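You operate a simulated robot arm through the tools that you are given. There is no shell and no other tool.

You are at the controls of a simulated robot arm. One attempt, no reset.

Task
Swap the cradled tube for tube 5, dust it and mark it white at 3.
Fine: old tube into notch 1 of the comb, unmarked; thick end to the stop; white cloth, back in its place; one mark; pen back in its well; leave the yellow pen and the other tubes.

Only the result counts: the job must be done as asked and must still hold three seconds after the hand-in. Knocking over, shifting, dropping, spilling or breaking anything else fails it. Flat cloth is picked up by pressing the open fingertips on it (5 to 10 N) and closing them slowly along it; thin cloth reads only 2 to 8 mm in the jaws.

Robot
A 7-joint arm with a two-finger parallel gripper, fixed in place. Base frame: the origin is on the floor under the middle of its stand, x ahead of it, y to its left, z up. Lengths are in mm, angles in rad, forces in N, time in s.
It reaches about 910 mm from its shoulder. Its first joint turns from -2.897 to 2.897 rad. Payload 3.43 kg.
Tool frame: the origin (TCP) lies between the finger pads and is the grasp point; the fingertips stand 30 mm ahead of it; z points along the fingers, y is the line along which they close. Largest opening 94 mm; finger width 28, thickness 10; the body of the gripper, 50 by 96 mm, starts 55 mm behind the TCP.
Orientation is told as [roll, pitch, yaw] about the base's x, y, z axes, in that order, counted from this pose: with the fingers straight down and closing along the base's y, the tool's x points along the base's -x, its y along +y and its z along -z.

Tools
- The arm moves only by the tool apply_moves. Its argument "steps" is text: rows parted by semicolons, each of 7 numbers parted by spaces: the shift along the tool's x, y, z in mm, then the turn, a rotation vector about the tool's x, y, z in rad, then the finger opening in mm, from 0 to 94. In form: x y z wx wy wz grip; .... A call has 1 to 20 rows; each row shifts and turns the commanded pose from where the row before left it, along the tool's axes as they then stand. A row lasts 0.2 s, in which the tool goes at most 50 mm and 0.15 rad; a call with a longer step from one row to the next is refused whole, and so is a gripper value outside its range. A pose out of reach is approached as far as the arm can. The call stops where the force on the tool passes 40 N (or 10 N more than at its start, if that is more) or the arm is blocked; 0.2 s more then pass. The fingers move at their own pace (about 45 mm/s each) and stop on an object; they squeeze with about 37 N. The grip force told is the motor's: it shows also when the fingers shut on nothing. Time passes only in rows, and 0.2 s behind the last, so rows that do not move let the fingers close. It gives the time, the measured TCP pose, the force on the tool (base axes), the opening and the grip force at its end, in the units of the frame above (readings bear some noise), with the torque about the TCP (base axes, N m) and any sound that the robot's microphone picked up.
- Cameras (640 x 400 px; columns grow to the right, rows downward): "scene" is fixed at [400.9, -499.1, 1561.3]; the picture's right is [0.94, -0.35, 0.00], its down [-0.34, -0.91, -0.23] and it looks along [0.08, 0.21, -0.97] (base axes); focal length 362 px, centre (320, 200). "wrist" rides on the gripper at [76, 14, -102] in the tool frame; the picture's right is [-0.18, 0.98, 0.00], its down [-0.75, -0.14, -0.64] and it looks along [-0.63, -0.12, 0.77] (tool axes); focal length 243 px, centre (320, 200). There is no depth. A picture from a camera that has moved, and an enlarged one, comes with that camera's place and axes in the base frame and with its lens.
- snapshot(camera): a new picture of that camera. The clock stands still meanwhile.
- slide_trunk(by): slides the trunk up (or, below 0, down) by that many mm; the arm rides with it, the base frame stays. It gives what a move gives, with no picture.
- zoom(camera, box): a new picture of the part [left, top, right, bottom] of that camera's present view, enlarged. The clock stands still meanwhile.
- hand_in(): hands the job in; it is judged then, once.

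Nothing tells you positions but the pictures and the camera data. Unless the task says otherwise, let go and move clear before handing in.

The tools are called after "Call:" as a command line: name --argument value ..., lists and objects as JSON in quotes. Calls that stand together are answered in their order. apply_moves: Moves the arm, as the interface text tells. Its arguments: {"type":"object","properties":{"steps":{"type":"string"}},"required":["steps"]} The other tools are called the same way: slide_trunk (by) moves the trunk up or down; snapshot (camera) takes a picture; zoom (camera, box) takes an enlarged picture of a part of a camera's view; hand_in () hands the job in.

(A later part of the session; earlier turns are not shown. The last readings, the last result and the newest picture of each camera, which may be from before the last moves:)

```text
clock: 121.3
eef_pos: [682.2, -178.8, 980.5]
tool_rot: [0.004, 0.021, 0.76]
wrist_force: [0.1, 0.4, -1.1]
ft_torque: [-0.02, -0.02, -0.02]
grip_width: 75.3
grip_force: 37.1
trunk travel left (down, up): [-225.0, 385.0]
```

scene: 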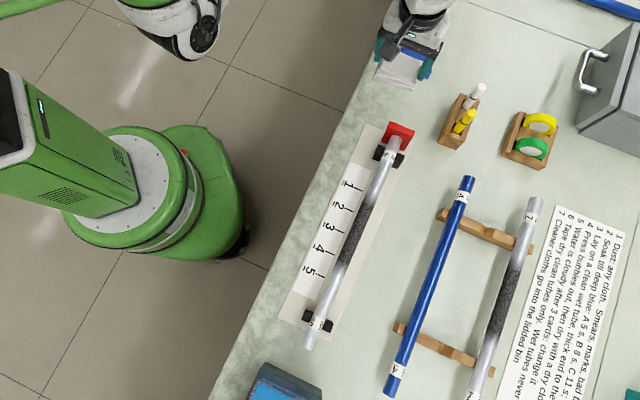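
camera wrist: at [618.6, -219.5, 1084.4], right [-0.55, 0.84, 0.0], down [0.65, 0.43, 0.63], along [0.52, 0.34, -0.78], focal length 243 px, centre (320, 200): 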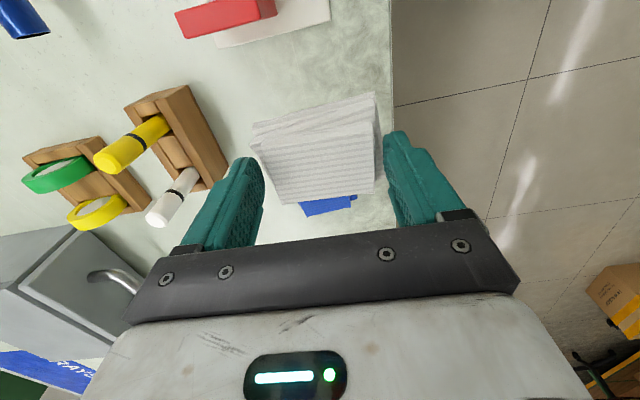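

Call:
apply_moves --steps "15 -2 0 0 0 0 60; 25 -4 0 0 0 0 60; 30 -4.5 0 0 0 0 60; 30 -4.5 0 0 0 0 60; 30 -4.5 0 0 0 0 60; 30 -4.5 0 0 0 0 60; 30 -4.5 0 0 0 0 60; 30 -4.5 0 0 0 0 60; 30 -4.5 0 0 0 0 60; 30 -4.5 0 0 0 0 60; 30 -4.5 0 0 0 0 60; 30 -4.5 0 0 0 0 60; 30 -4.5 0 0 0 0 60; 20 -3 0 0 0 0 60; 0 0 0 0 0 0 60"

Call:
snapshot --camera "wrist"

Call:
snapshot --camera "scene"

```text
clock: 124.5
eef_pos: [452.8, -486.2, 983.6]
tool_rot: [0.0, 0.0, 0.786]
wrist_force: [-0.6, 0.1, -1.0]
ft_torque: [0.0, 0.0, 0.02]
grip_width: 73.7
grip_force: 37.0
trunk travel left (down, up): [-225.0, 385.0]
```

```text
taken
camera wrist: at [388.2, -529.1, 1087.0], right [-0.57, 0.82, 0.0], down [0.63, 0.43, 0.64], along [0.53, 0.36, -0.77], focal length 243 px, centre (320, 200)
```

wrist: 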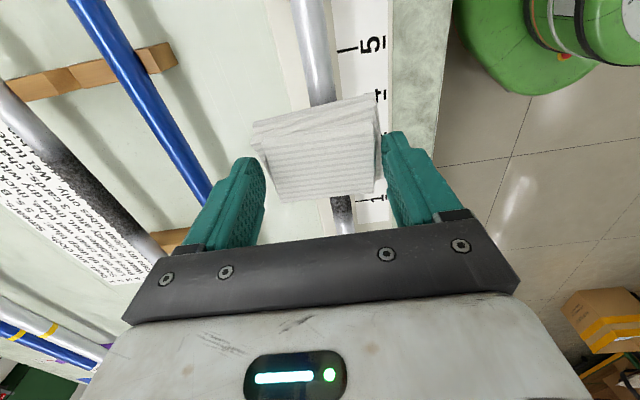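

```text
taken
```

scene: 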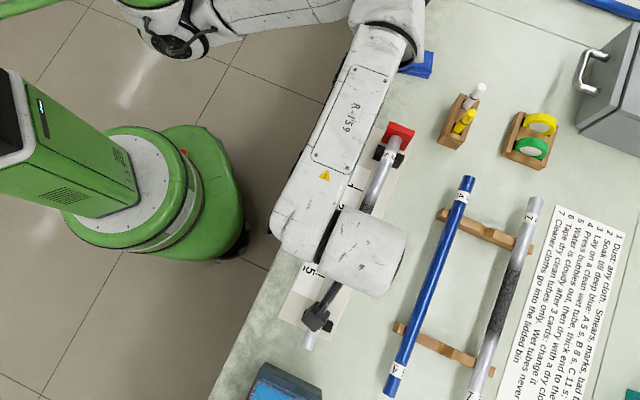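

The cloth is firmly held. I'll align over the tube axis at the lower clean end and descend to just above contact.

Call:
apply_moves --steps "15 2 5 0 0 0 60; 15 2 10 0 0 0 60; 0 0 20 0 0 0 60; 0 0 13 0 0 0 60; 0 0 5 0 0 0 60; 0 0 0 0 0 0 60"

Call:
snapshot --camera "wrist"

```text
clock: 126.0
eef_pos: [430.1, -505.9, 934.0]
tool_rot: [0.0, 0.0, 0.787]
wrist_force: [0.1, 0.5, -0.8]
ft_torque: [0.01, -0.03, 0.02]
grip_width: 73.5
grip_force: 37.6
trunk travel left (down, up): [-225.0, 385.0]
```

```text
taken
camera wrist: at [366.0, -548.9, 1036.1], right [-0.57, 0.82, 0.0], down [0.63, 0.43, 0.64], along [0.53, 0.36, -0.77], focal length 243 px, centre (320, 200)
```

wrist: 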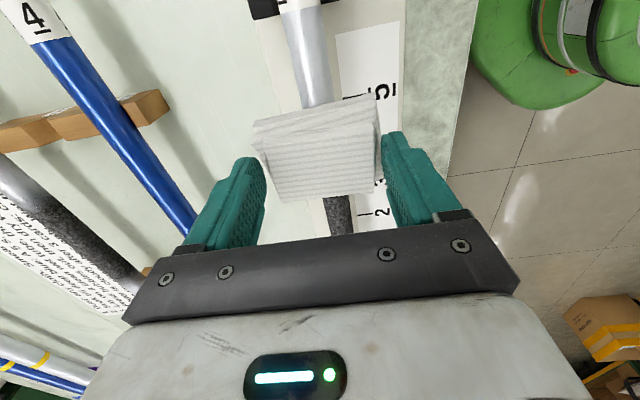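

Now slow steps down until the cloth touches the tube.

Call:
apply_moves --steps "0 0 2 0 0 0 60; 0 0 2 0 0 0 60; 0 0 2 0 0 0 60; 0 0 2 0 0 0 60; 0 0 0 0 0 0 60"

Call:
apply_moves --steps "0 0 1 0 0 0 60; 0 0 1 0 0 0 60; 0 0 1 0 0 0 60; 0 0 0 0 0 0 60"

```text
clock: 127.2
eef_pos: [430.8, -505.1, 924.0]
tool_rot: [0.001, 0.0, 0.787]
wrist_force: [0.7, -0.2, 4.4]
ft_torque: [0.09, -0.06, 0.04]
grip_width: 72.9
grip_force: 36.4
trunk travel left (down, up): [-225.0, 385.0]
```

```text
clock: 128.3
eef_pos: [431.5, -505.0, 924.8]
tool_rot: [-0.009, 0.006, 0.787]
wrist_force: [0.4, 3.9, 15.8]
ft_torque: [0.32, -0.06, 0.06]
grip_width: 72.4
grip_force: 37.1
trunk travel left (down, up): [-225.0, 385.0]
stopped in row 4: the force on the tool passed its limit at 41 N (the readings are from after the stop); the commanded pose is now the measured one
```

Contact is stiffer than expected (41 N peak). Backing off to a light press.

Call:
apply_moves --steps "0 0 -0.8 0 0 0 60; 0 0 0 0 0 0 60; 0 0 0 0 0 0 60"

Call:
snapshot --camera "wrist"

Call:
zoom --camera "scene" --box '[280, 110, 420, 360]'

```text
clock: 129.1
eef_pos: [431.2, -506.1, 924.3]
tool_rot: [-0.004, 0.002, 0.788]
wrist_force: [-2.2, 1.0, 13.0]
ft_torque: [0.06, 0.1, 0.02]
grip_width: 72.3
grip_force: 36.9
trunk travel left (down, up): [-225.0, 385.0]
```

```text
taken
camera wrist: at [366.8, -549.1, 1027.7], right [-0.57, 0.82, -0.01], down [0.63, 0.44, 0.64], along [0.53, 0.36, -0.77], focal length 243 px, centre (320, 200)
```

wrist: 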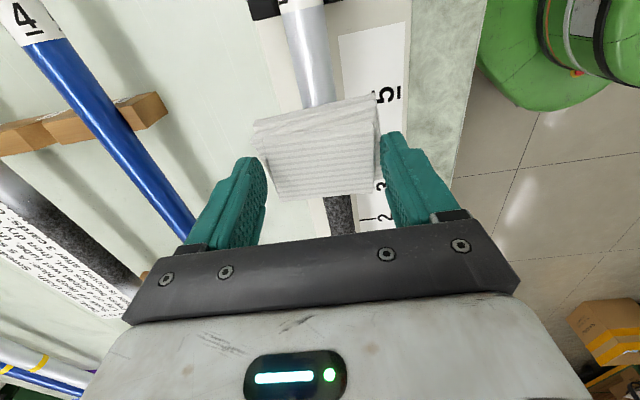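

```text
1.60 times, centred on (350, 235) of scene
camera zoom: at [400.9, -499.1, 1561.3], right [0.94, -0.35, 0.0], down [-0.34, -0.91, -0.23], along [0.08, 0.21, -0.97], focal length 579 px, centre (272, 144)
```

zoom: 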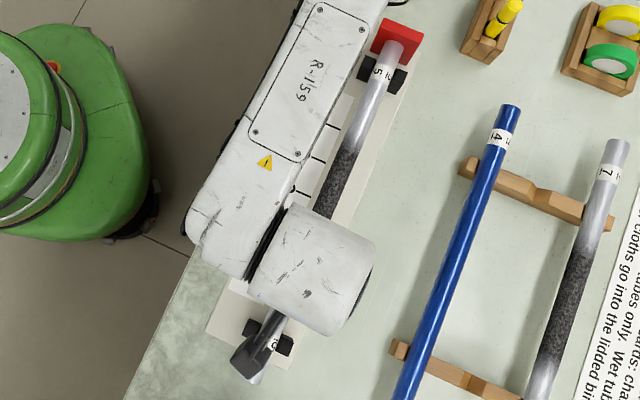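

Call:
apply_moves --steps "0 0 -0.4 0 0 0 60; -5 0 0 0 0 0 60; -6 0 0 0 0 0 60; -6 0 0 0 0 0 60; -6 0 0 0 0 0 60"

Call:
zoom --camera "wrist" --box '[240, 0, 420, 240]'

```text
clock: 130.3
eef_pos: [447.6, -489.9, 924.7]
tool_rot: [-0.004, 0.004, 0.79]
wrist_force: [-4.2, -5.5, 17.3]
ft_torque: [-0.17, 0.12, 0.02]
grip_width: 71.8
grip_force: 37.3
trunk travel left (down, up): [-225.0, 385.0]
```

```text
1.67 times, centred on (330, 120) of wrist
camera zoom: at [383.3, -532.7, 1027.8], right [-0.57, 0.82, -0.01], down [0.63, 0.44, 0.64], along [0.53, 0.36, -0.77], focal length 404 px, centre (303, 333)
```

zoom: 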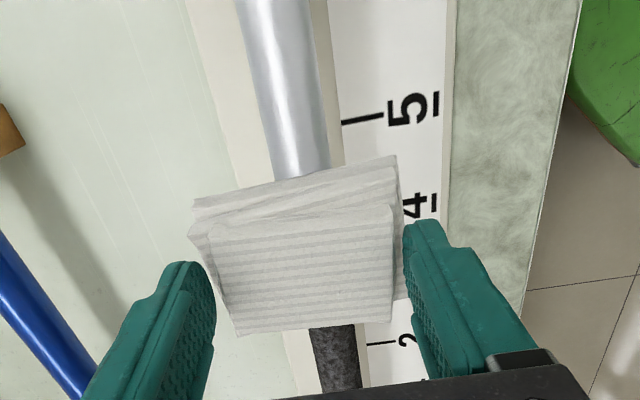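

Call:
apply_moves --steps "-6 0 -0.6 0 0 0 60; -6 0 -0.1 0 0 0 60; -6 0 -0.1 0 0 0 60; -6 0 -0.1 0 0 0 60; -6 0 0 0 0 0 60"

Call:
zoom --camera "wrist" --box '[240, 0, 420, 240]'

```text
clock: 131.5
eef_pos: [468.3, -467.3, 926.0]
tool_rot: [-0.003, 0.004, 0.787]
wrist_force: [-3.4, -4.3, 11.4]
ft_torque: [-0.03, 0.09, 0.06]
grip_width: 71.7
grip_force: 36.9
trunk travel left (down, up): [-225.0, 385.0]
```

```text
1.67 times, centred on (330, 120) of wrist
camera zoom: at [404.4, -510.9, 1028.2], right [-0.57, 0.82, 0.0], down [0.63, 0.44, 0.64], along [0.53, 0.36, -0.77], focal length 404 px, centre (303, 333)
```

zoom: 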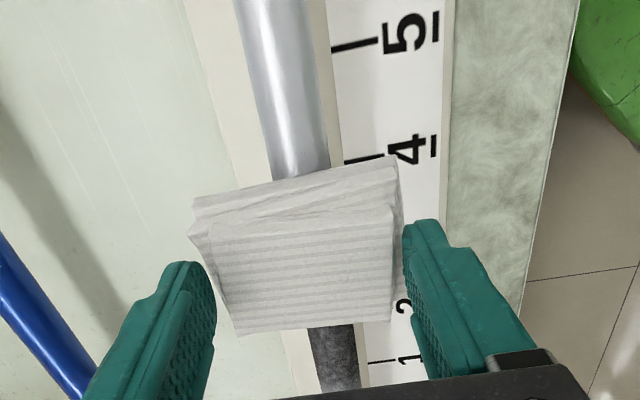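

It's sliding well at about 11 N, and the wiped part behind looks clean. Continuing the stroke toward the stop.

Call:
apply_moves --steps "-6 0 -0.2 0 0 0 60; -6 0 -0.1 0 0 0 60; -6 0 0 0 0 0 60; -6 0 -0.1 0 0 0 60; -6 0 0 0 0 0 60"

Call:
apply_moves --steps "-6 0 -0.1 0 0 0 60; -6 0 0 0 0 0 60; -6 0 -0.1 0 0 0 60; -6 0 0 0 0 0 60; -6 0 -0.1 0 0 0 60"

Call:
zoom --camera "wrist" --box '[240, 0, 420, 240]'

```text
clock: 132.7
eef_pos: [489.6, -446.6, 925.2]
tool_rot: [-0.005, 0.003, 0.787]
wrist_force: [-1.7, -0.9, 5.1]
ft_torque: [0.03, -0.03, 0.02]
grip_width: 71.4
grip_force: 36.9
trunk travel left (down, up): [-225.0, 385.0]
```

```text
clock: 133.9
eef_pos: [512.3, -425.9, 926.2]
tool_rot: [-0.006, 0.004, 0.786]
wrist_force: [-1.9, -2.1, 8.1]
ft_torque: [-0.03, 0.05, 0.02]
grip_width: 71.0
grip_force: 37.0
trunk travel left (down, up): [-225.0, 385.0]
```

```text
1.67 times, centred on (330, 120) of wrist
camera zoom: at [446.8, -468.8, 1029.2], right [-0.57, 0.82, -0.01], down [0.63, 0.44, 0.64], along [0.53, 0.36, -0.77], focal length 404 px, centre (303, 333)
```

zoom: 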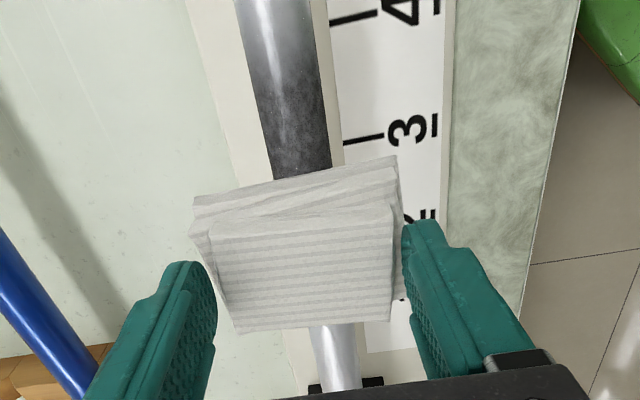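

The dust is fading, though more passes are needed. Finishing this stroke to beyond mark 1.

Call:
apply_moves --steps "-6 0 0 0 0 0 60; -6 0 -0.1 0 0 0 60; -6 0 0 0 0 0 60; -6 0 -0.1 0 0 0 60; -6 0 0 0 0 0 60; -6 0 -0.1 0 0 0 60"

Call:
apply_moves --steps "-6 0 0 0 0 0 60; -6 0 -0.1 0 0 0 60; -6 0 0 0 0 0 60; -6 0 -0.1 0 0 0 60; -6 0 0 0 0 0 60; -6 0 -0.1 0 0 0 60; -6 0 0 0 0 0 60"

Call:
snapshot --camera "wrist"

Call:
snapshot --camera "scene"

```text
clock: 135.3
eef_pos: [535.9, -402.1, 927.2]
tool_rot: [-0.004, 0.004, 0.787]
wrist_force: [-5.0, -5.7, 16.1]
ft_torque: [-0.17, 0.17, 0.05]
grip_width: 71.0
grip_force: 36.9
trunk travel left (down, up): [-225.0, 385.0]
```

```text
clock: 136.9
eef_pos: [563.6, -371.5, 925.3]
tool_rot: [-0.005, 0.003, 0.783]
wrist_force: [-5.8, -4.2, 19.9]
ft_torque: [-0.03, 0.11, 0.01]
grip_width: 70.3
grip_force: 37.0
trunk travel left (down, up): [-225.0, 385.0]
```

```text
taken
camera wrist: at [500.1, -413.8, 1029.6], right [-0.57, 0.82, -0.01], down [0.63, 0.44, 0.64], along [0.53, 0.36, -0.77], focal length 243 px, centre (320, 200)
```

wrist: 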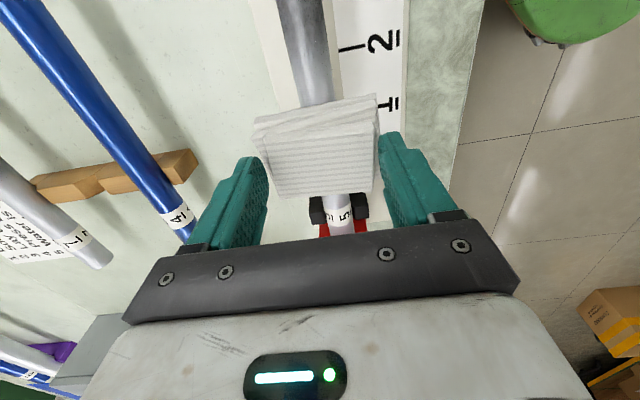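

```text
taken
```

scene: 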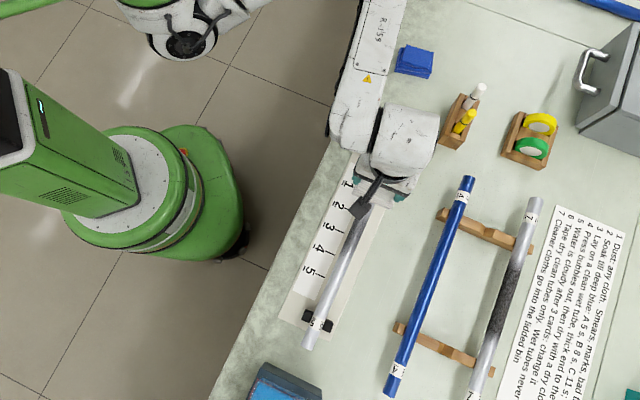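

A big improvement. Zooming to judge what dust remains.

Call:
zoom --camera "scene" --box '[295, 170, 405, 360]'

Call:
zoom --camera "wrist" --box '[240, 0, 420, 130]'

```text
2.11 times, centred on (350, 265) of scene
camera zoom: at [400.9, -499.1, 1561.3], right [0.94, -0.35, 0.0], down [-0.34, -0.91, -0.23], along [0.08, 0.21, -0.97], focal length 762 px, centre (257, 63)
```

zoom: 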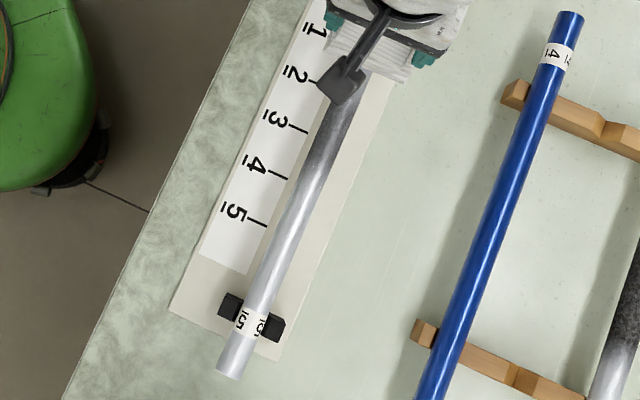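

```text
3.08 times, centred on (330, 65) of wrist
camera zoom: at [500.1, -413.8, 1029.6], right [-0.57, 0.82, -0.01], down [0.63, 0.44, 0.64], along [0.53, 0.36, -0.77], focal length 746 px, centre (289, 615)
```

zoom: 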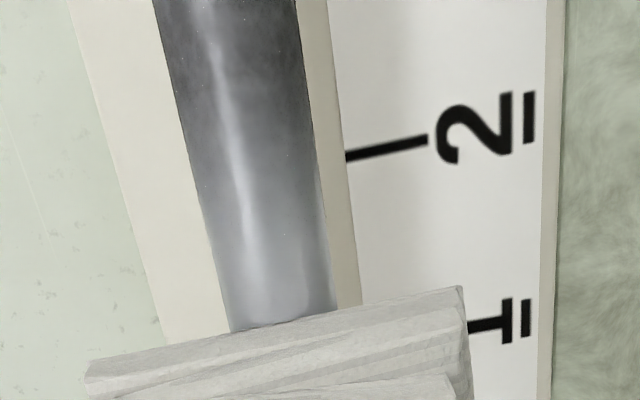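

It's evenly fading, so another stroke or two is needed. I'll lift, return to the lower end, and repeat with a slope-matched sweep at about 10 N.

Call:
apply_moves --steps "0 0 -10 0 0 0 60; 25 0 0 0 0 0 60; 30 0 0 0 0 0 60; 30 0 0 0 0 0 60; 30 0 0 0 0 0 60; 30 0 0 0 0 0 60; 25 0 0 0 0 0 60; 0 0 6 0 0 0 60; 0 0 3 0 0 0 60; 0 0 0 0 0 0 60"

Call:
apply_moves --steps "0 0 1 0 0 0 60; 0 0 0.8 0 0 0 60; 0 0 0 0 0 0 60; 0 0 0 0 0 0 60"

```text
clock: 139.1
eef_pos: [445.9, -491.9, 928.0]
tool_rot: [-0.001, 0.003, 0.787]
wrist_force: [0.7, -0.5, -0.4]
ft_torque: [-0.04, 0.01, 0.03]
grip_width: 69.8
grip_force: 37.3
trunk travel left (down, up): [-225.0, 385.0]
```

```text
clock: 140.1
eef_pos: [446.0, -492.2, 926.6]
tool_rot: [-0.006, 0.003, 0.787]
wrist_force: [-1.1, 0.2, 6.8]
ft_torque: [0.08, -0.06, -0.03]
grip_width: 69.6
grip_force: 37.1
trunk travel left (down, up): [-225.0, 385.0]
```

Call:
apply_moves --steps "-6 0 0.1 0 0 0 60; -6 0 -0.08 0 0 0 60; -6 0 -0.08 0 0 0 60; -6 0 -0.08 0 0 0 60; -6 0 -0.08 0 0 0 60; -6 0 -0.08 0 0 0 60; -6 0 -0.08 0 0 0 60; -6 0 -0.08 0 0 0 60; -6 0 -0.08 0 0 0 60"

Call:
apply_moves --steps "-6 0 -0.08 0 0 0 60; -6 0 -0.08 0 0 0 60; -6 0 -0.08 0 0 0 60; -6 0 -0.08 0 0 0 60; -6 0 -0.08 0 0 0 60; -6 0 -0.08 0 0 0 60; -6 0 -0.08 0 0 0 60; -6 0 -0.08 0 0 0 60; -6 0 -0.08 0 0 0 60"

Call:
apply_moves --steps "-6 0 -0.08 0 0 0 60; -6 0 -0.08 0 0 0 60; -6 0 -0.08 0 0 0 60; -6 0 -0.08 0 0 0 60; -6 0 -0.08 0 0 0 60; -6 0 -0.08 0 0 0 60; -6 0 -0.08 0 0 0 60; -6 0 -0.08 0 0 0 60; -6 0 -0.08 0 0 0 60; -6 0 -0.08 0 0 0 60"

Call:
zoom --camera "scene" --box '[295, 170, 405, 360]'

Call:
zoom --camera "wrist" --box '[240, 0, 420, 240]'

```text
clock: 142.1
eef_pos: [482.5, -452.9, 927.1]
tool_rot: [-0.006, 0.004, 0.787]
wrist_force: [-6.3, -6.5, 24.1]
ft_torque: [-0.13, 0.09, 0.01]
grip_width: 69.4
grip_force: 37.6
trunk travel left (down, up): [-225.0, 385.0]
```

```text
clock: 144.1
eef_pos: [521.4, -414.5, 927.2]
tool_rot: [-0.004, 0.004, 0.788]
wrist_force: [-7.8, -7.6, 26.0]
ft_torque: [-0.12, 0.18, -0.01]
grip_width: 68.9
grip_force: 37.6
trunk travel left (down, up): [-225.0, 385.0]
```

```text
clock: 146.3
eef_pos: [564.3, -373.4, 927.7]
tool_rot: [-0.006, 0.004, 0.785]
wrist_force: [-8.8, -8.2, 27.8]
ft_torque: [-0.05, 0.25, 0.03]
grip_width: 68.6
grip_force: 37.0
trunk travel left (down, up): [-225.0, 385.0]
```

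```text
2.11 times, centred on (350, 265) of scene
camera zoom: at [400.9, -499.1, 1561.3], right [0.94, -0.35, 0.0], down [-0.34, -0.91, -0.23], along [0.08, 0.21, -0.97], focal length 762 px, centre (257, 63)
```

zoom: 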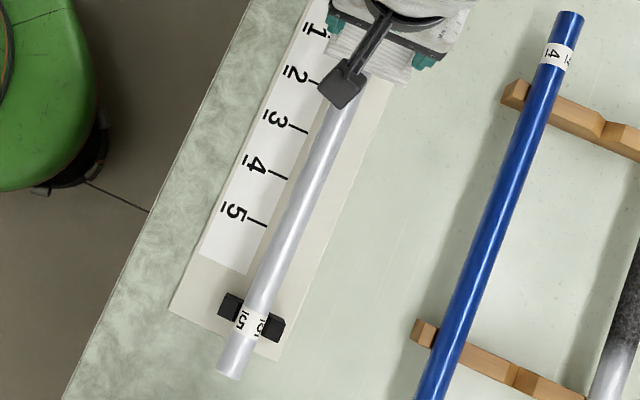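

```text
1.67 times, centred on (330, 120) of wrist
camera zoom: at [499.7, -416.4, 1030.9], right [-0.57, 0.82, -0.01], down [0.63, 0.44, 0.64], along [0.53, 0.36, -0.77], focal length 404 px, centre (303, 333)
```

zoom: 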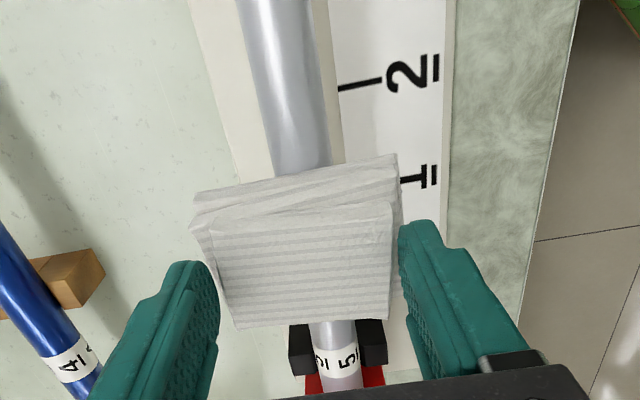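

It looks much cleaner. I'll lift off and inspect the tube closely before deciding on another pass.

Call:
apply_moves --steps "0 0 -10 0 0 0 60; 0 0 -20 0 0 0 60; -25 0 -10 0 0 0 60; -25 0 0 0 0 0 60; 0 0 0 0 0 0 60"

Call:
zoom --camera "scene" --box '[310, 170, 400, 260]'

Call:
zoom --camera "scene" --box '[295, 240, 385, 350]'

Call:
zoom --camera "wrist" --box '[240, 0, 420, 120]'

```text
clock: 147.5
eef_pos: [598.9, -336.9, 967.1]
tool_rot: [-0.004, 0.001, 0.786]
wrist_force: [0.7, 0.4, -0.6]
ft_torque: [0.0, 0.03, 0.0]
grip_width: 68.8
grip_force: 36.9
trunk travel left (down, up): [-225.0, 385.0]
```

```text
4.44 times, centred on (355, 215) of scene
camera zoom: at [400.9, -499.1, 1561.3], right [0.94, -0.35, 0.0], down [-0.34, -0.91, -0.23], along [0.08, 0.21, -0.97], focal length 1608 px, centre (164, 133)
```

zoom: 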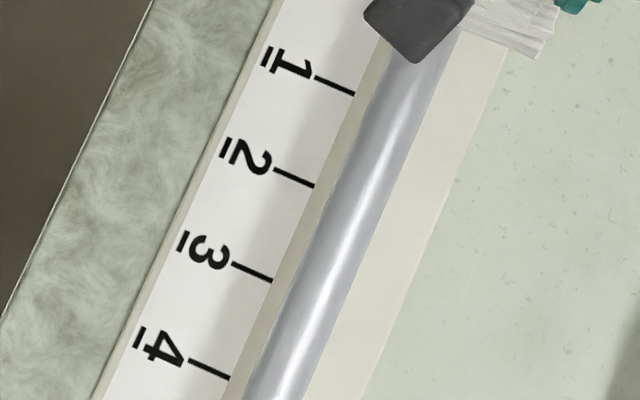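

```text
3.64 times, centred on (340, 295) of scene
camera zoom: at [400.9, -499.1, 1561.3], right [0.94, -0.35, 0.0], down [-0.34, -0.91, -0.23], along [0.08, 0.21, -0.97], focal length 1316 px, centre (247, -146)
```

zoom: 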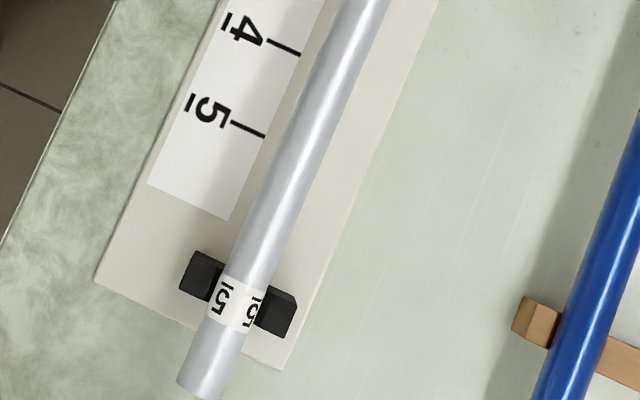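

```text
3.33 times, centred on (330, 60) of wrist
camera zoom: at [535.0, -380.2, 1069.8], right [-0.57, 0.82, 0.0], down [0.63, 0.44, 0.64], along [0.53, 0.36, -0.77], focal length 809 px, centre (287, 667)
```

zoom: 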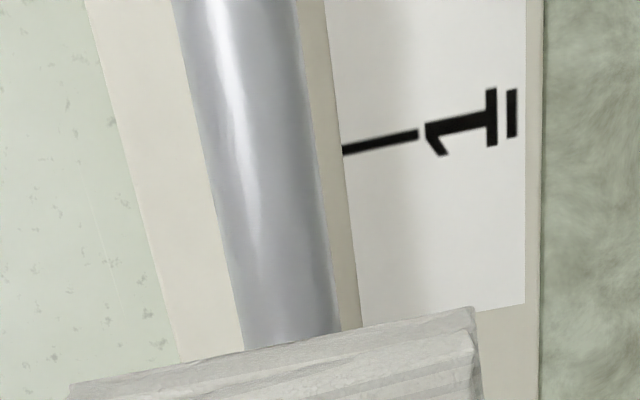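

The tube looks clean, with maybe a faint greyness toward mark 1. I'll do one more full stroke for certainty.

Call:
apply_moves --steps "24 0 0 0 0 0 60; 30 0 0 0 0 0 60; 40 0 0 0 0 0 60; 40 0 0 0 0 0 60; 40 0 0 0 0 0 60; 25 0 0 0 0 0 60; 15 0 0 0 0 0 60; 0 0 20 0 0 0 60; 0 0 13 0 0 0 60; 0 0 5 0 0 0 60; 0 0 1.5 0 0 0 60; 0 0 0 0 0 0 60"

Call:
apply_moves --steps "0 0 1 0 0 0 60; 0 0 0.5 0 0 0 60; 0 0 0 0 0 0 60; 0 0 0 0 0 0 60"

```text
clock: 150.1
eef_pos: [447.7, -488.2, 928.7]
tool_rot: [-0.004, 0.004, 0.788]
wrist_force: [-0.2, -0.6, -0.4]
ft_torque: [0.0, 0.0, 0.03]
grip_width: 67.8
grip_force: 37.0
trunk travel left (down, up): [-225.0, 385.0]
```

```text
clock: 151.1
eef_pos: [448.8, -488.6, 929.2]
tool_rot: [-0.008, 0.004, 0.785]
wrist_force: [1.1, -0.4, 18.6]
ft_torque: [0.14, -0.27, -0.03]
grip_width: 67.7
grip_force: 37.0
trunk travel left (down, up): [-225.0, 385.0]
```

Call:
apply_moves --steps "0 0 -0.5 0 0 0 60; -6 0 -0.08 0 0 0 60; -6 0 -0.08 0 0 0 60; -6 0 -0.08 0 0 0 60; -6 0 -0.08 0 0 0 60; -6 0 -0.08 0 0 0 60; -6 0 -0.08 0 0 0 60; -6 0 -0.08 0 0 0 60; -6 0 -0.08 0 0 0 60; -6 0 -0.08 0 0 0 60"

Call:
apply_moves --steps "-6 0 -0.08 0 0 0 60; -6 0 -0.08 0 0 0 60; -6 0 -0.08 0 0 0 60; -6 0 -0.08 0 0 0 60; -6 0 -0.08 0 0 0 60; -6 0 -0.08 0 0 0 60; -6 0 -0.08 0 0 0 60; -6 0 -0.08 0 0 0 60; -6 0 -0.08 0 0 0 60"

Call:
apply_moves --steps "-6 0 -0.08 0 0 0 60; -6 0 -0.08 0 0 0 60; -6 0 -0.08 0 0 0 60; -6 0 -0.08 0 0 0 60; -6 0 -0.08 0 0 0 60; -6 0 -0.08 0 0 0 60; -6 0 -0.08 0 0 0 60; -6 0 -0.08 0 0 0 60; -6 0 -0.08 0 0 0 60; -6 0 -0.08 0 0 0 60"

```text
clock: 153.3
eef_pos: [486.5, -450.0, 928.3]
tool_rot: [-0.007, 0.002, 0.789]
wrist_force: [-1.8, -4.8, 19.3]
ft_torque: [-0.13, -0.05, -0.03]
grip_width: 63.3
grip_force: 3.0
trunk travel left (down, up): [-225.0, 385.0]
```

```text
clock: 155.3
eef_pos: [526.8, -412.8, 928.9]
tool_rot: [-0.004, 0.003, 0.787]
wrist_force: [0.0, -0.7, 3.2]
ft_torque: [-0.01, -0.04, -0.03]
grip_width: 61.7
grip_force: 1.8
trunk travel left (down, up): [-225.0, 385.0]
```

```text
clock: 157.5
eef_pos: [567.8, -369.7, 929.1]
tool_rot: [-0.004, 0.003, 0.788]
wrist_force: [-0.1, -0.1, -0.2]
ft_torque: [-0.02, -0.02, 0.02]
grip_width: 60.0
grip_force: 0.1
trunk travel left (down, up): [-225.0, 385.0]
```

The grip force vanished: the cloth slipped from the jaws during that stroke. Stopping to look.

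Call:
snapshot --camera "wrist"

Call:
snapshot --camera "scene"

Call:
zoom --camera "scene" --box '[280, 140, 440, 300]'

```text
taken
camera wrist: at [503.1, -412.0, 1032.4], right [-0.57, 0.82, 0.0], down [0.63, 0.44, 0.64], along [0.53, 0.36, -0.77], focal length 243 px, centre (320, 200)
```

wrist: 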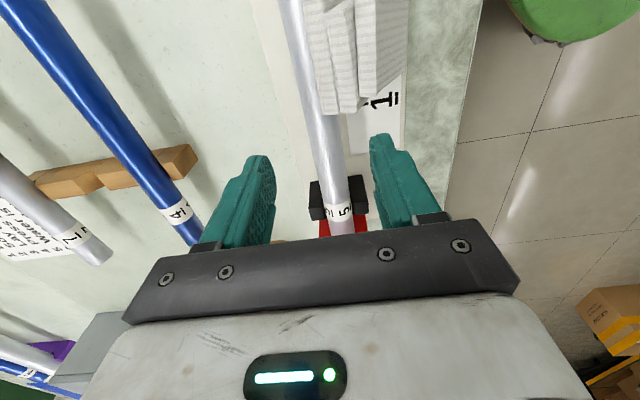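

```text
taken
```

scene: 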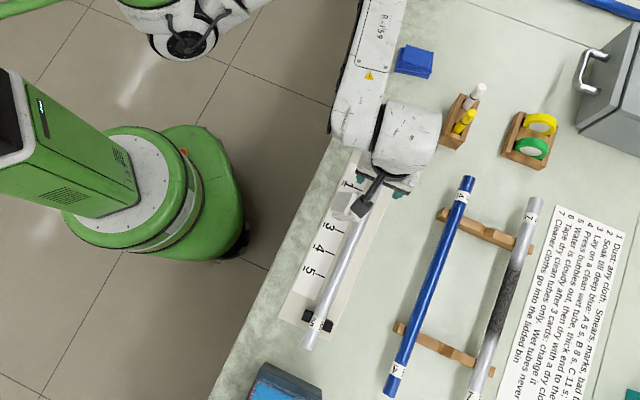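

```text
2.50 times, centred on (360, 220) of scene
camera zoom: at [400.9, -499.1, 1561.3], right [0.94, -0.35, 0.0], down [-0.34, -0.91, -0.23], along [0.08, 0.21, -0.97], focal length 904 px, centre (220, 150)
```

zoom: 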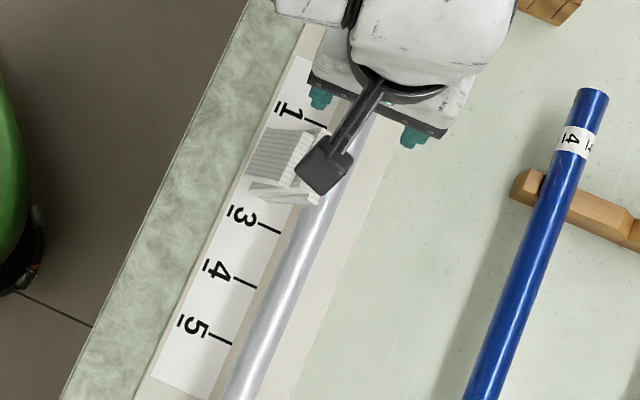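

The cloth has tipped off onto the scale card beside the tube, and the tube itself looks clean. I'll rise and view the cloth properly.

Call:
apply_moves --steps "0 0 -20 0 0 0 60; 0 0 -30 0 0 0 60; 0 0 -25 0 0 0 94; 15 10 0 0 0 0 94; 20 10 0 0 0 0 94; 0 0 0 0 0 0 94"

Call:
snapshot --camera "wrist"

Call:
zoom --camera "wrist" --box '[240, 20, 420, 200]'

Call:
zoom --camera "scene" --box '[320, 160, 400, 230]'

```text
clock: 158.9
eef_pos: [528.6, -379.2, 1004.1]
tool_rot: [-0.003, 0.003, 0.787]
wrist_force: [0.1, 0.6, -0.2]
ft_torque: [0.01, 0.01, -0.02]
grip_width: 94.0
grip_force: 0.1
trunk travel left (down, up): [-225.0, 385.0]
```

```text
taken
camera wrist: at [463.7, -422.2, 1106.4], right [-0.57, 0.82, 0.0], down [0.63, 0.44, 0.64], along [0.53, 0.36, -0.77], focal length 243 px, centre (320, 200)
```

wrist: 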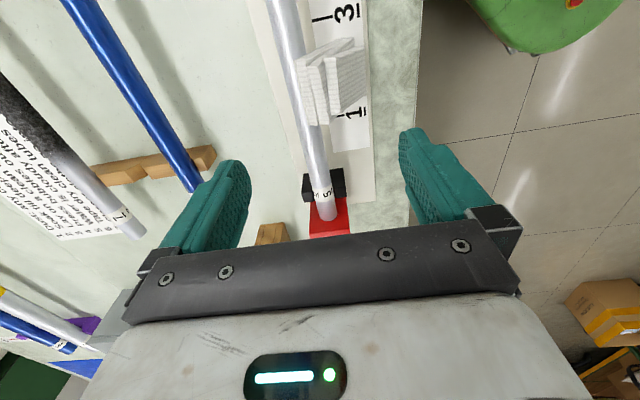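

```text
2.22 times, centred on (330, 110) of wrist
camera zoom: at [463.7, -422.2, 1106.4], right [-0.57, 0.82, 0.0], down [0.63, 0.44, 0.64], along [0.53, 0.36, -0.77], focal length 539 px, centre (298, 400)
```

zoom: 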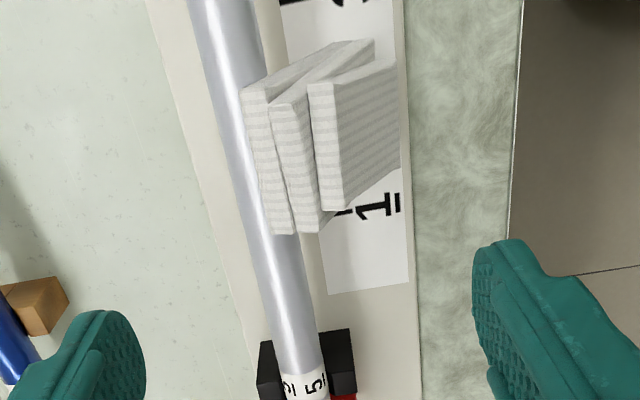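

```text
5.71 times, centred on (360, 195) of scene
camera zoom: at [400.9, -499.1, 1561.3], right [0.94, -0.35, 0.0], down [-0.34, -0.91, -0.23], along [0.08, 0.21, -0.97], focal length 2067 px, centre (91, 229)
```

zoom: 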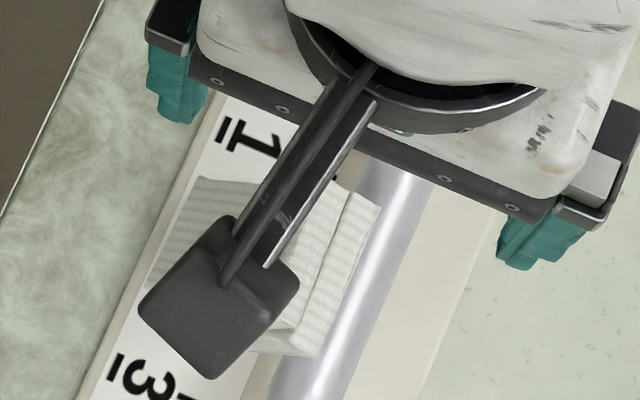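

The cloth is leaning at about 30° against the tube, on its inner side, and the tube still sits on the stop. I'll turn the hand 90° so the jaws close along the tube direction and grip the cloth by its two ends. First I'll rotate at height and look.

Call:
apply_moves --steps "0 0 0 0 0 0.1428 94; 0 0 0 0 0 0.1428 94; 0 0 0 0 0 0.1428 94; 0 0 0 0 0 0.1428 94; 0 0 0 0 0 0.1428 94; 0 0 0 0 0 0.1428 94; 0 0 0 0 0 0.1428 94; 0 0 0 0 0 0.1428 94; 0 0 0 0 0 0.1428 94; 0 0 0 0 0 0.1428 94; 0 0 0 0 0 0.1428 94; 11 -2.3 0 0 0 0 94; 11 -2.3 0 0 0 0 94; 0 0 0 0 0 0 94"

Call:
snapshot --camera "wrist"

Call:
zoom --camera "wrist" --box '[200, 20, 440, 220]'

Call:
zoom --camera "scene" --box '[300, 130, 420, 250]'

```text
clock: 161.9
eef_pos: [510.7, -367.5, 1004.2]
tool_rot: [-0.005, -0.003, -0.782]
wrist_force: [0.1, -0.9, -1.0]
ft_torque: [-0.02, 0.01, -0.02]
grip_width: 94.2
grip_force: 0.0
trunk travel left (down, up): [-225.0, 385.0]
```

```text
taken
camera wrist: at [464.8, -301.6, 1106.1], right [0.82, 0.57, 0.0], down [0.43, -0.63, 0.65], along [0.36, -0.53, -0.76], focal length 243 px, centre (320, 200)
```

wrist: 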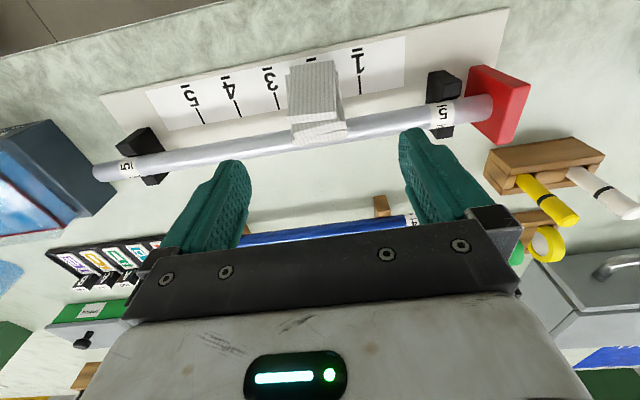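

```text
2.00 times, centred on (320, 120) of wrist
camera zoom: at [464.8, -301.6, 1106.1], right [0.82, 0.57, 0.0], down [0.43, -0.63, 0.65], along [0.36, -0.53, -0.76], focal length 485 px, centre (320, 360)
```

zoom: 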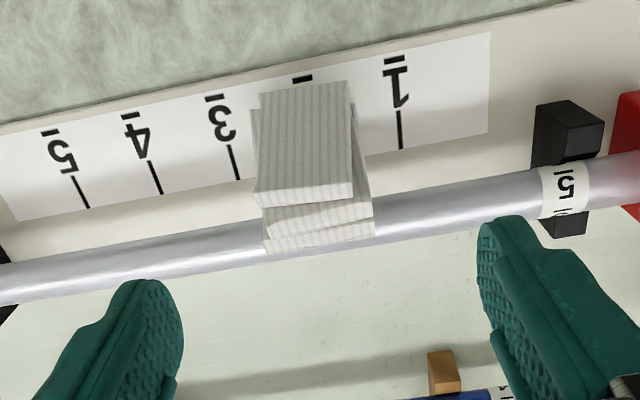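

```text
3.33 times, centred on (360, 190) of scene
camera zoom: at [400.9, -499.1, 1561.3], right [0.94, -0.35, 0.0], down [-0.34, -0.91, -0.23], along [0.08, 0.21, -0.97], focal length 1206 px, centre (187, 233)
```

zoom: 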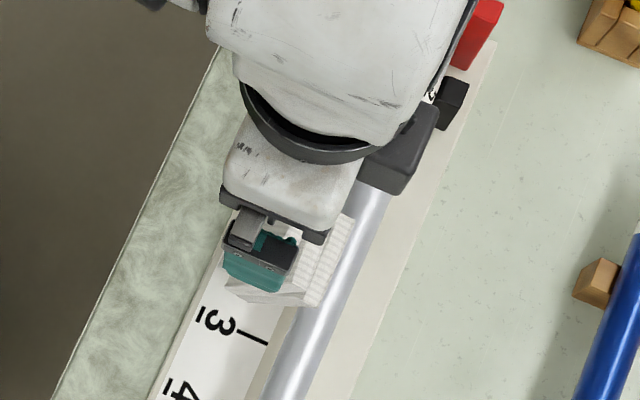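

The tube looks uniformly clean now. I'll centre the jaws on the cloth (about 5 mm adjustments) and descend partway to check the clearances.

Call:
apply_moves --steps "-5 -5 10 0 0 0 94; 0 0 25 0 0 0 94; 0 0 25 0 0 0 94; 0 0 25 0 0 0 94; 0 0 15 0 0 0 94; 0 0 0 0 0 0 94"

Call:
snapshot --camera "wrist"

Call:
zoom --camera "wrist" --box '[200, 40, 440, 240]'

```text
clock: 163.3
eef_pos: [510.1, -377.1, 906.6]
tool_rot: [-0.004, -0.003, -0.783]
wrist_force: [-0.1, -0.5, -0.8]
ft_torque: [0.03, -0.02, 0.01]
grip_width: 94.1
grip_force: 0.0
trunk travel left (down, up): [-225.0, 385.0]
```

```text
taken
camera wrist: at [465.6, -311.0, 1007.8], right [0.82, 0.57, 0.0], down [0.43, -0.63, 0.65], along [0.36, -0.53, -0.76], focal length 243 px, centre (320, 200)
```

wrist: 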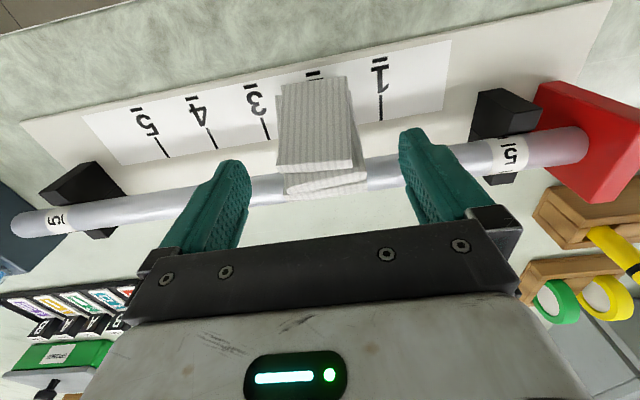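

```text
2.00 times, centred on (320, 140) of wrist
camera zoom: at [465.6, -311.0, 1007.8], right [0.82, 0.57, 0.0], down [0.43, -0.63, 0.65], along [0.36, -0.53, -0.76], focal length 485 px, centre (320, 320)
```

zoom: 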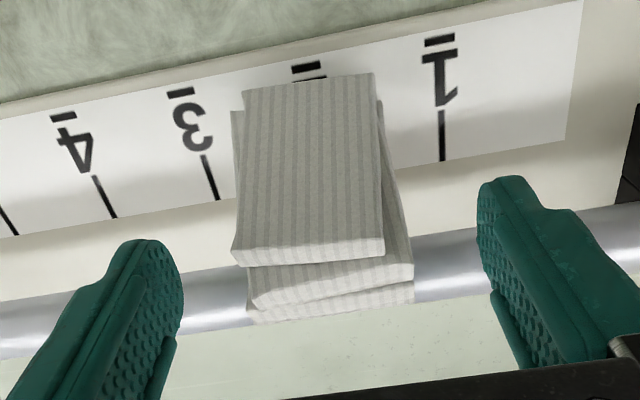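

Clearance looks good on both ends. Descending so the pads cover the cloth's ends while the palm stays above its top.

Call:
apply_moves --steps "0 0 20 0 0 0 94; 0 0 14 0 0 0 94; 0 0 6 0 0 0 94; 0 0 0 0 0 0 94"

Call:
zoom --camera "wrist" --box '[200, 60, 440, 240]'

```text
clock: 164.3
eef_pos: [508.8, -377.3, 863.9]
tool_rot: [-0.003, -0.003, -0.784]
wrist_force: [-0.1, -0.4, -0.2]
ft_torque: [0.02, 0.02, 0.02]
grip_width: 93.8
grip_force: 0.0
trunk travel left (down, up): [-225.0, 385.0]
```

```text
2.22 times, centred on (320, 150) of wrist
camera zoom: at [465.1, -311.2, 966.2], right [0.82, 0.57, 0.0], down [0.43, -0.63, 0.65], along [0.36, -0.53, -0.76], focal length 539 px, centre (320, 311)
```

zoom: 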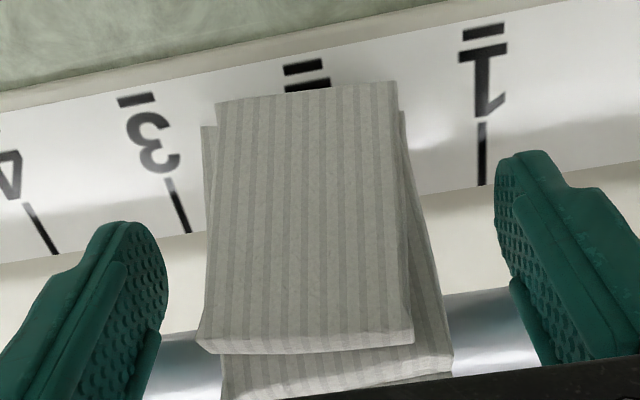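

The jaws straddle the cloth. Closing gradually, then commanding a narrow opening so full grip force is kept.

Call:
apply_moves --steps "0 0 0 0 0 0 84; 0 0 0 0 0 0 76; 0 0 0 0 0 0 70; 0 0 0 0 0 0 64; 0 0 0 0 0 0 58; 0 0 0 0 0 0 50; 0 0 0 0 0 0 40; 0 0 0 0 0 0 30; 0 0 0 0 0 0 30"

Call:
zoom --camera "wrist" --box '[200, 60, 440, 240]'

```text
clock: 166.3
eef_pos: [510.0, -376.0, 863.6]
tool_rot: [-0.003, -0.003, -0.784]
wrist_force: [1.0, -0.3, -0.4]
ft_torque: [0.04, 0.02, -0.05]
grip_width: 60.7
grip_force: 36.5
trunk travel left (down, up): [-225.0, 385.0]
```

```text
2.22 times, centred on (320, 150) of wrist
camera zoom: at [465.2, -311.2, 966.4], right [0.82, 0.57, 0.0], down [0.43, -0.63, 0.65], along [0.36, -0.53, -0.76], focal length 539 px, centre (320, 311)
```

zoom: 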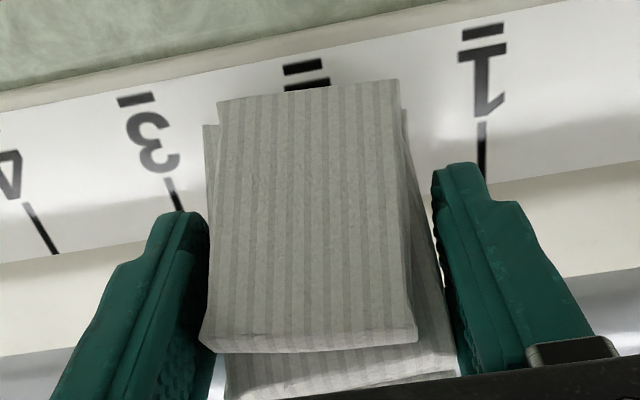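

Firm at 60.7 mm and 37 N. Lifting straight up.

Call:
apply_moves --steps "0 0 -5 0 0 0 20; 0 0 -10 0 0 0 20; 0 0 -20 0 0 0 20; 0 0 -25 0 0 0 20; 0 0 -25 0 0 0 20; 0 0 -25 0 0 0 20; 0 0 0 0 0 0 20"

Call:
snapshot --camera "wrist"

Call:
zoom --camera "scene" --box '[280, 110, 440, 360]'

```text
clock: 167.9
eef_pos: [509.9, -374.6, 974.0]
tool_rot: [-0.003, -0.003, -0.783]
wrist_force: [0.4, 0.2, -0.3]
ft_torque: [0.02, 0.0, 0.03]
grip_width: 61.0
grip_force: 36.6
trunk travel left (down, up): [-225.0, 385.0]
```

```text
taken
camera wrist: at [465.3, -309.7, 1077.6], right [0.82, 0.57, 0.0], down [0.43, -0.63, 0.65], along [0.36, -0.53, -0.76], focal length 243 px, centre (320, 200)
```

wrist: 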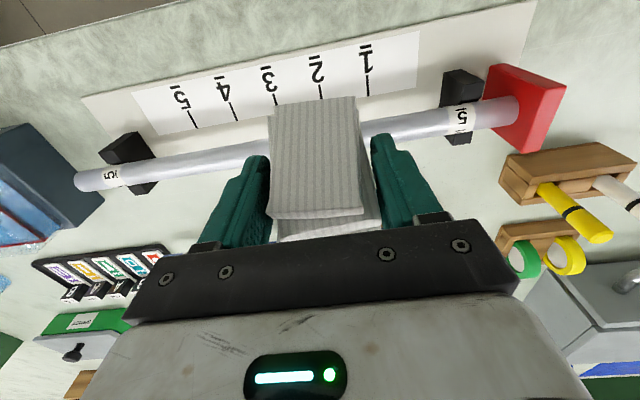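

```text
1.60 times, centred on (360, 235) of scene
camera zoom: at [400.9, -499.1, 1561.3], right [0.94, -0.35, 0.0], down [-0.34, -0.91, -0.23], along [0.08, 0.21, -0.97], focal length 579 px, centre (256, 144)
```

zoom: 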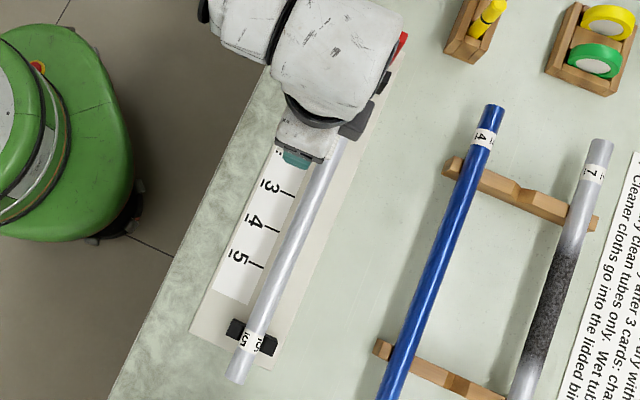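

The cloth is held securely and the tube remains clean and seated. Now I'll carry the cloth back toward its place, turn to the original orientation, and tilt it further so it settles bottom-down.

Call:
apply_moves --steps "1.5 12 -4 0 0 0 20; 2.5 22 -4 0 0 0 20; 2.7 25 0 0 0 0 20; 2.7 25 0 0 0 0 20; 2.7 25 0 0 0 0 20; 2.7 25 0 0 0 0 20; 2.7 25 0 0 0 0 20; 2.7 25 0 0 0 0 20; 2.7 25 0 0 0 0 20; 2.7 25 0 0 0 0 20; 2.7 25 0 0 0 0 20; 1.5 15 0 0 0 0 20; 0 0 0 0 0 0.0965 20; 0 0 0 0 0 0.0965 20; 0 0 0 0 0 0 20"

Call:
snapshot --camera "wrist"

Call:
snapshot --camera "scene"

```text
clock: 171.1
eef_pos: [683.2, -159.9, 981.1]
tool_rot: [-0.001, -0.005, -0.977]
wrist_force: [-0.1, -0.5, -0.9]
ft_torque: [0.02, -0.02, 0.03]
grip_width: 60.7
grip_force: 37.2
trunk travel left (down, up): [-225.0, 385.0]
```

```text
taken
camera wrist: at [651.4, -87.6, 1084.8], right [0.92, 0.4, 0.0], down [0.3, -0.7, 0.65], along [0.26, -0.59, -0.76], focal length 243 px, centre (320, 200)
```

wrist: 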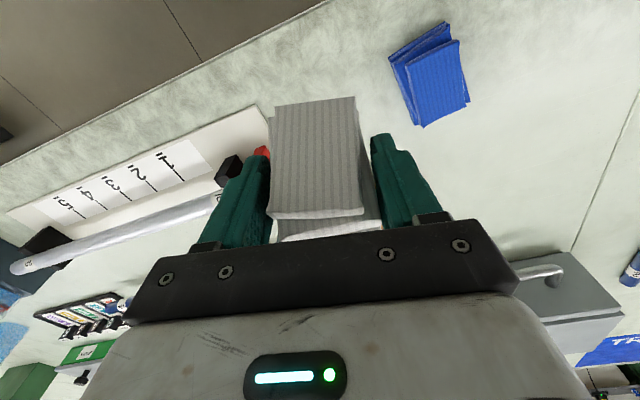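

```text
taken
```

scene: 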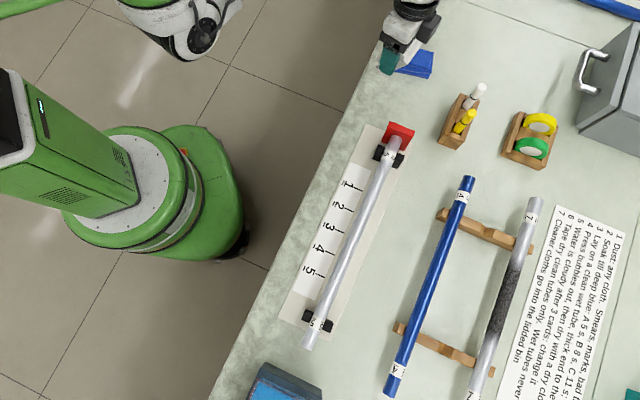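

Tube 5 looks clean and seated in the overview. Now I'll tilt the hand 0.35 rad.

Call:
apply_moves --steps "0 0 0 0 0.117 0 20; 0 0 0 0 0.117 0 20; 0 0 0 0 0.117 0 20; 0 0 0 0 0 0 20; 0 0 0 0 0 0 20"

Call:
snapshot --camera "wrist"

Call:
zoom --camera "scene" --box '[350, 0, 470, 130]'

```text
clock: 172.3
eef_pos: [682.4, -159.2, 981.6]
tool_rot: [-0.001, 0.348, -0.976]
wrist_force: [-0.7, 0.6, -0.4]
ft_torque: [0.02, -0.02, 0.02]
grip_width: 60.8
grip_force: 37.5
trunk travel left (down, up): [-225.0, 385.0]
```

```text
taken
camera wrist: at [673.4, -120.2, 1104.4], right [0.91, 0.41, -0.06], down [0.4, -0.85, 0.35], along [0.09, -0.34, -0.94], focal length 243 px, centre (320, 200)
```

wrist: 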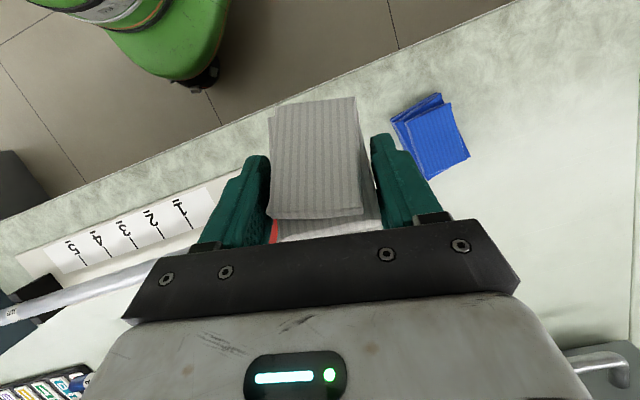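

```text
3.08 times, centred on (410, 65) of scene
camera zoom: at [400.9, -499.1, 1561.3], right [0.94, -0.35, 0.0], down [-0.34, -0.91, -0.23], along [0.08, 0.21, -0.97], focal length 1113 px, centre (43, 615)
```

zoom: 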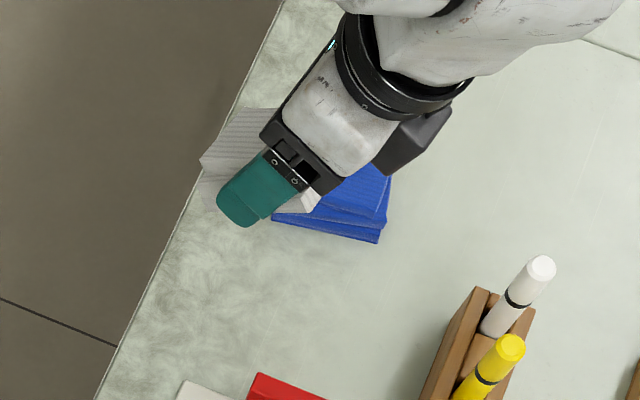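

Tilt is right. Descending vertically toward the table at its place.

Call:
apply_moves --steps "-5.2 0 14.1 0 0 0 20; -8.6 0 23.5 0 0 0 20; -8.6 0 23.5 0 0 0 20; -8.6 0 23.5 0 0 0 20; -5.2 0 14.1 0 0 0 20; -3.4 0 9.4 0 0 0 20; 0 0 0 0 0 0 20"

Call:
zoom --camera "scene" --box '[350, 0, 470, 130]'

Call:
snapshot --camera "wrist"

```text
clock: 173.9
eef_pos: [683.2, -158.7, 867.7]
tool_rot: [0.0, 0.344, -0.978]
wrist_force: [0.0, 0.0, 0.1]
ft_torque: [0.02, 0.0, 0.01]
grip_width: 60.7
grip_force: 36.9
trunk travel left (down, up): [-225.0, 385.0]
```

```text
3.08 times, centred on (410, 65) of scene
camera zoom: at [400.9, -499.1, 1561.3], right [0.94, -0.35, 0.0], down [-0.34, -0.91, -0.23], along [0.08, 0.21, -0.97], focal length 1113 px, centre (43, 615)
```

zoom: 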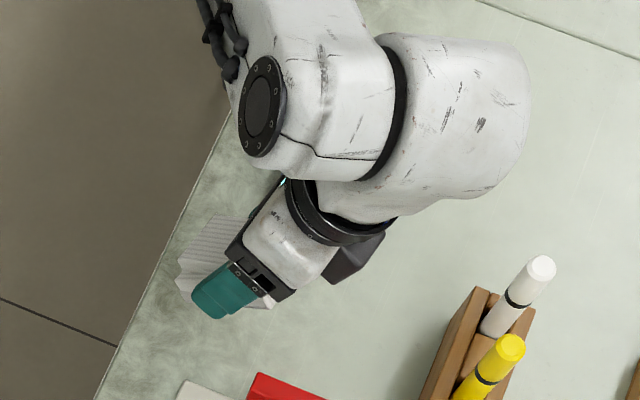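

```text
taken
camera wrist: at [673.5, -119.7, 989.4], right [0.91, 0.41, -0.06], down [0.4, -0.85, 0.35], along [0.09, -0.34, -0.94], focal length 243 px, centre (320, 200)
```

wrist: 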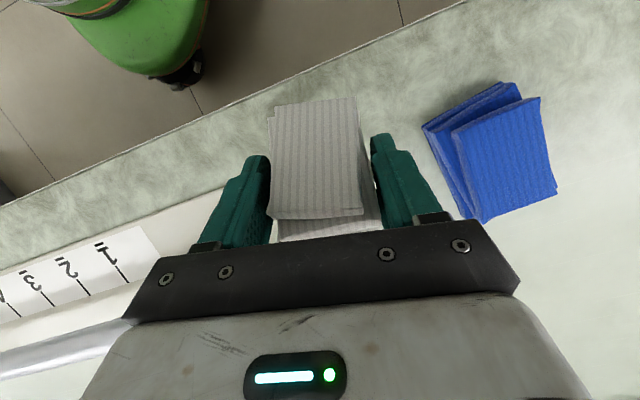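

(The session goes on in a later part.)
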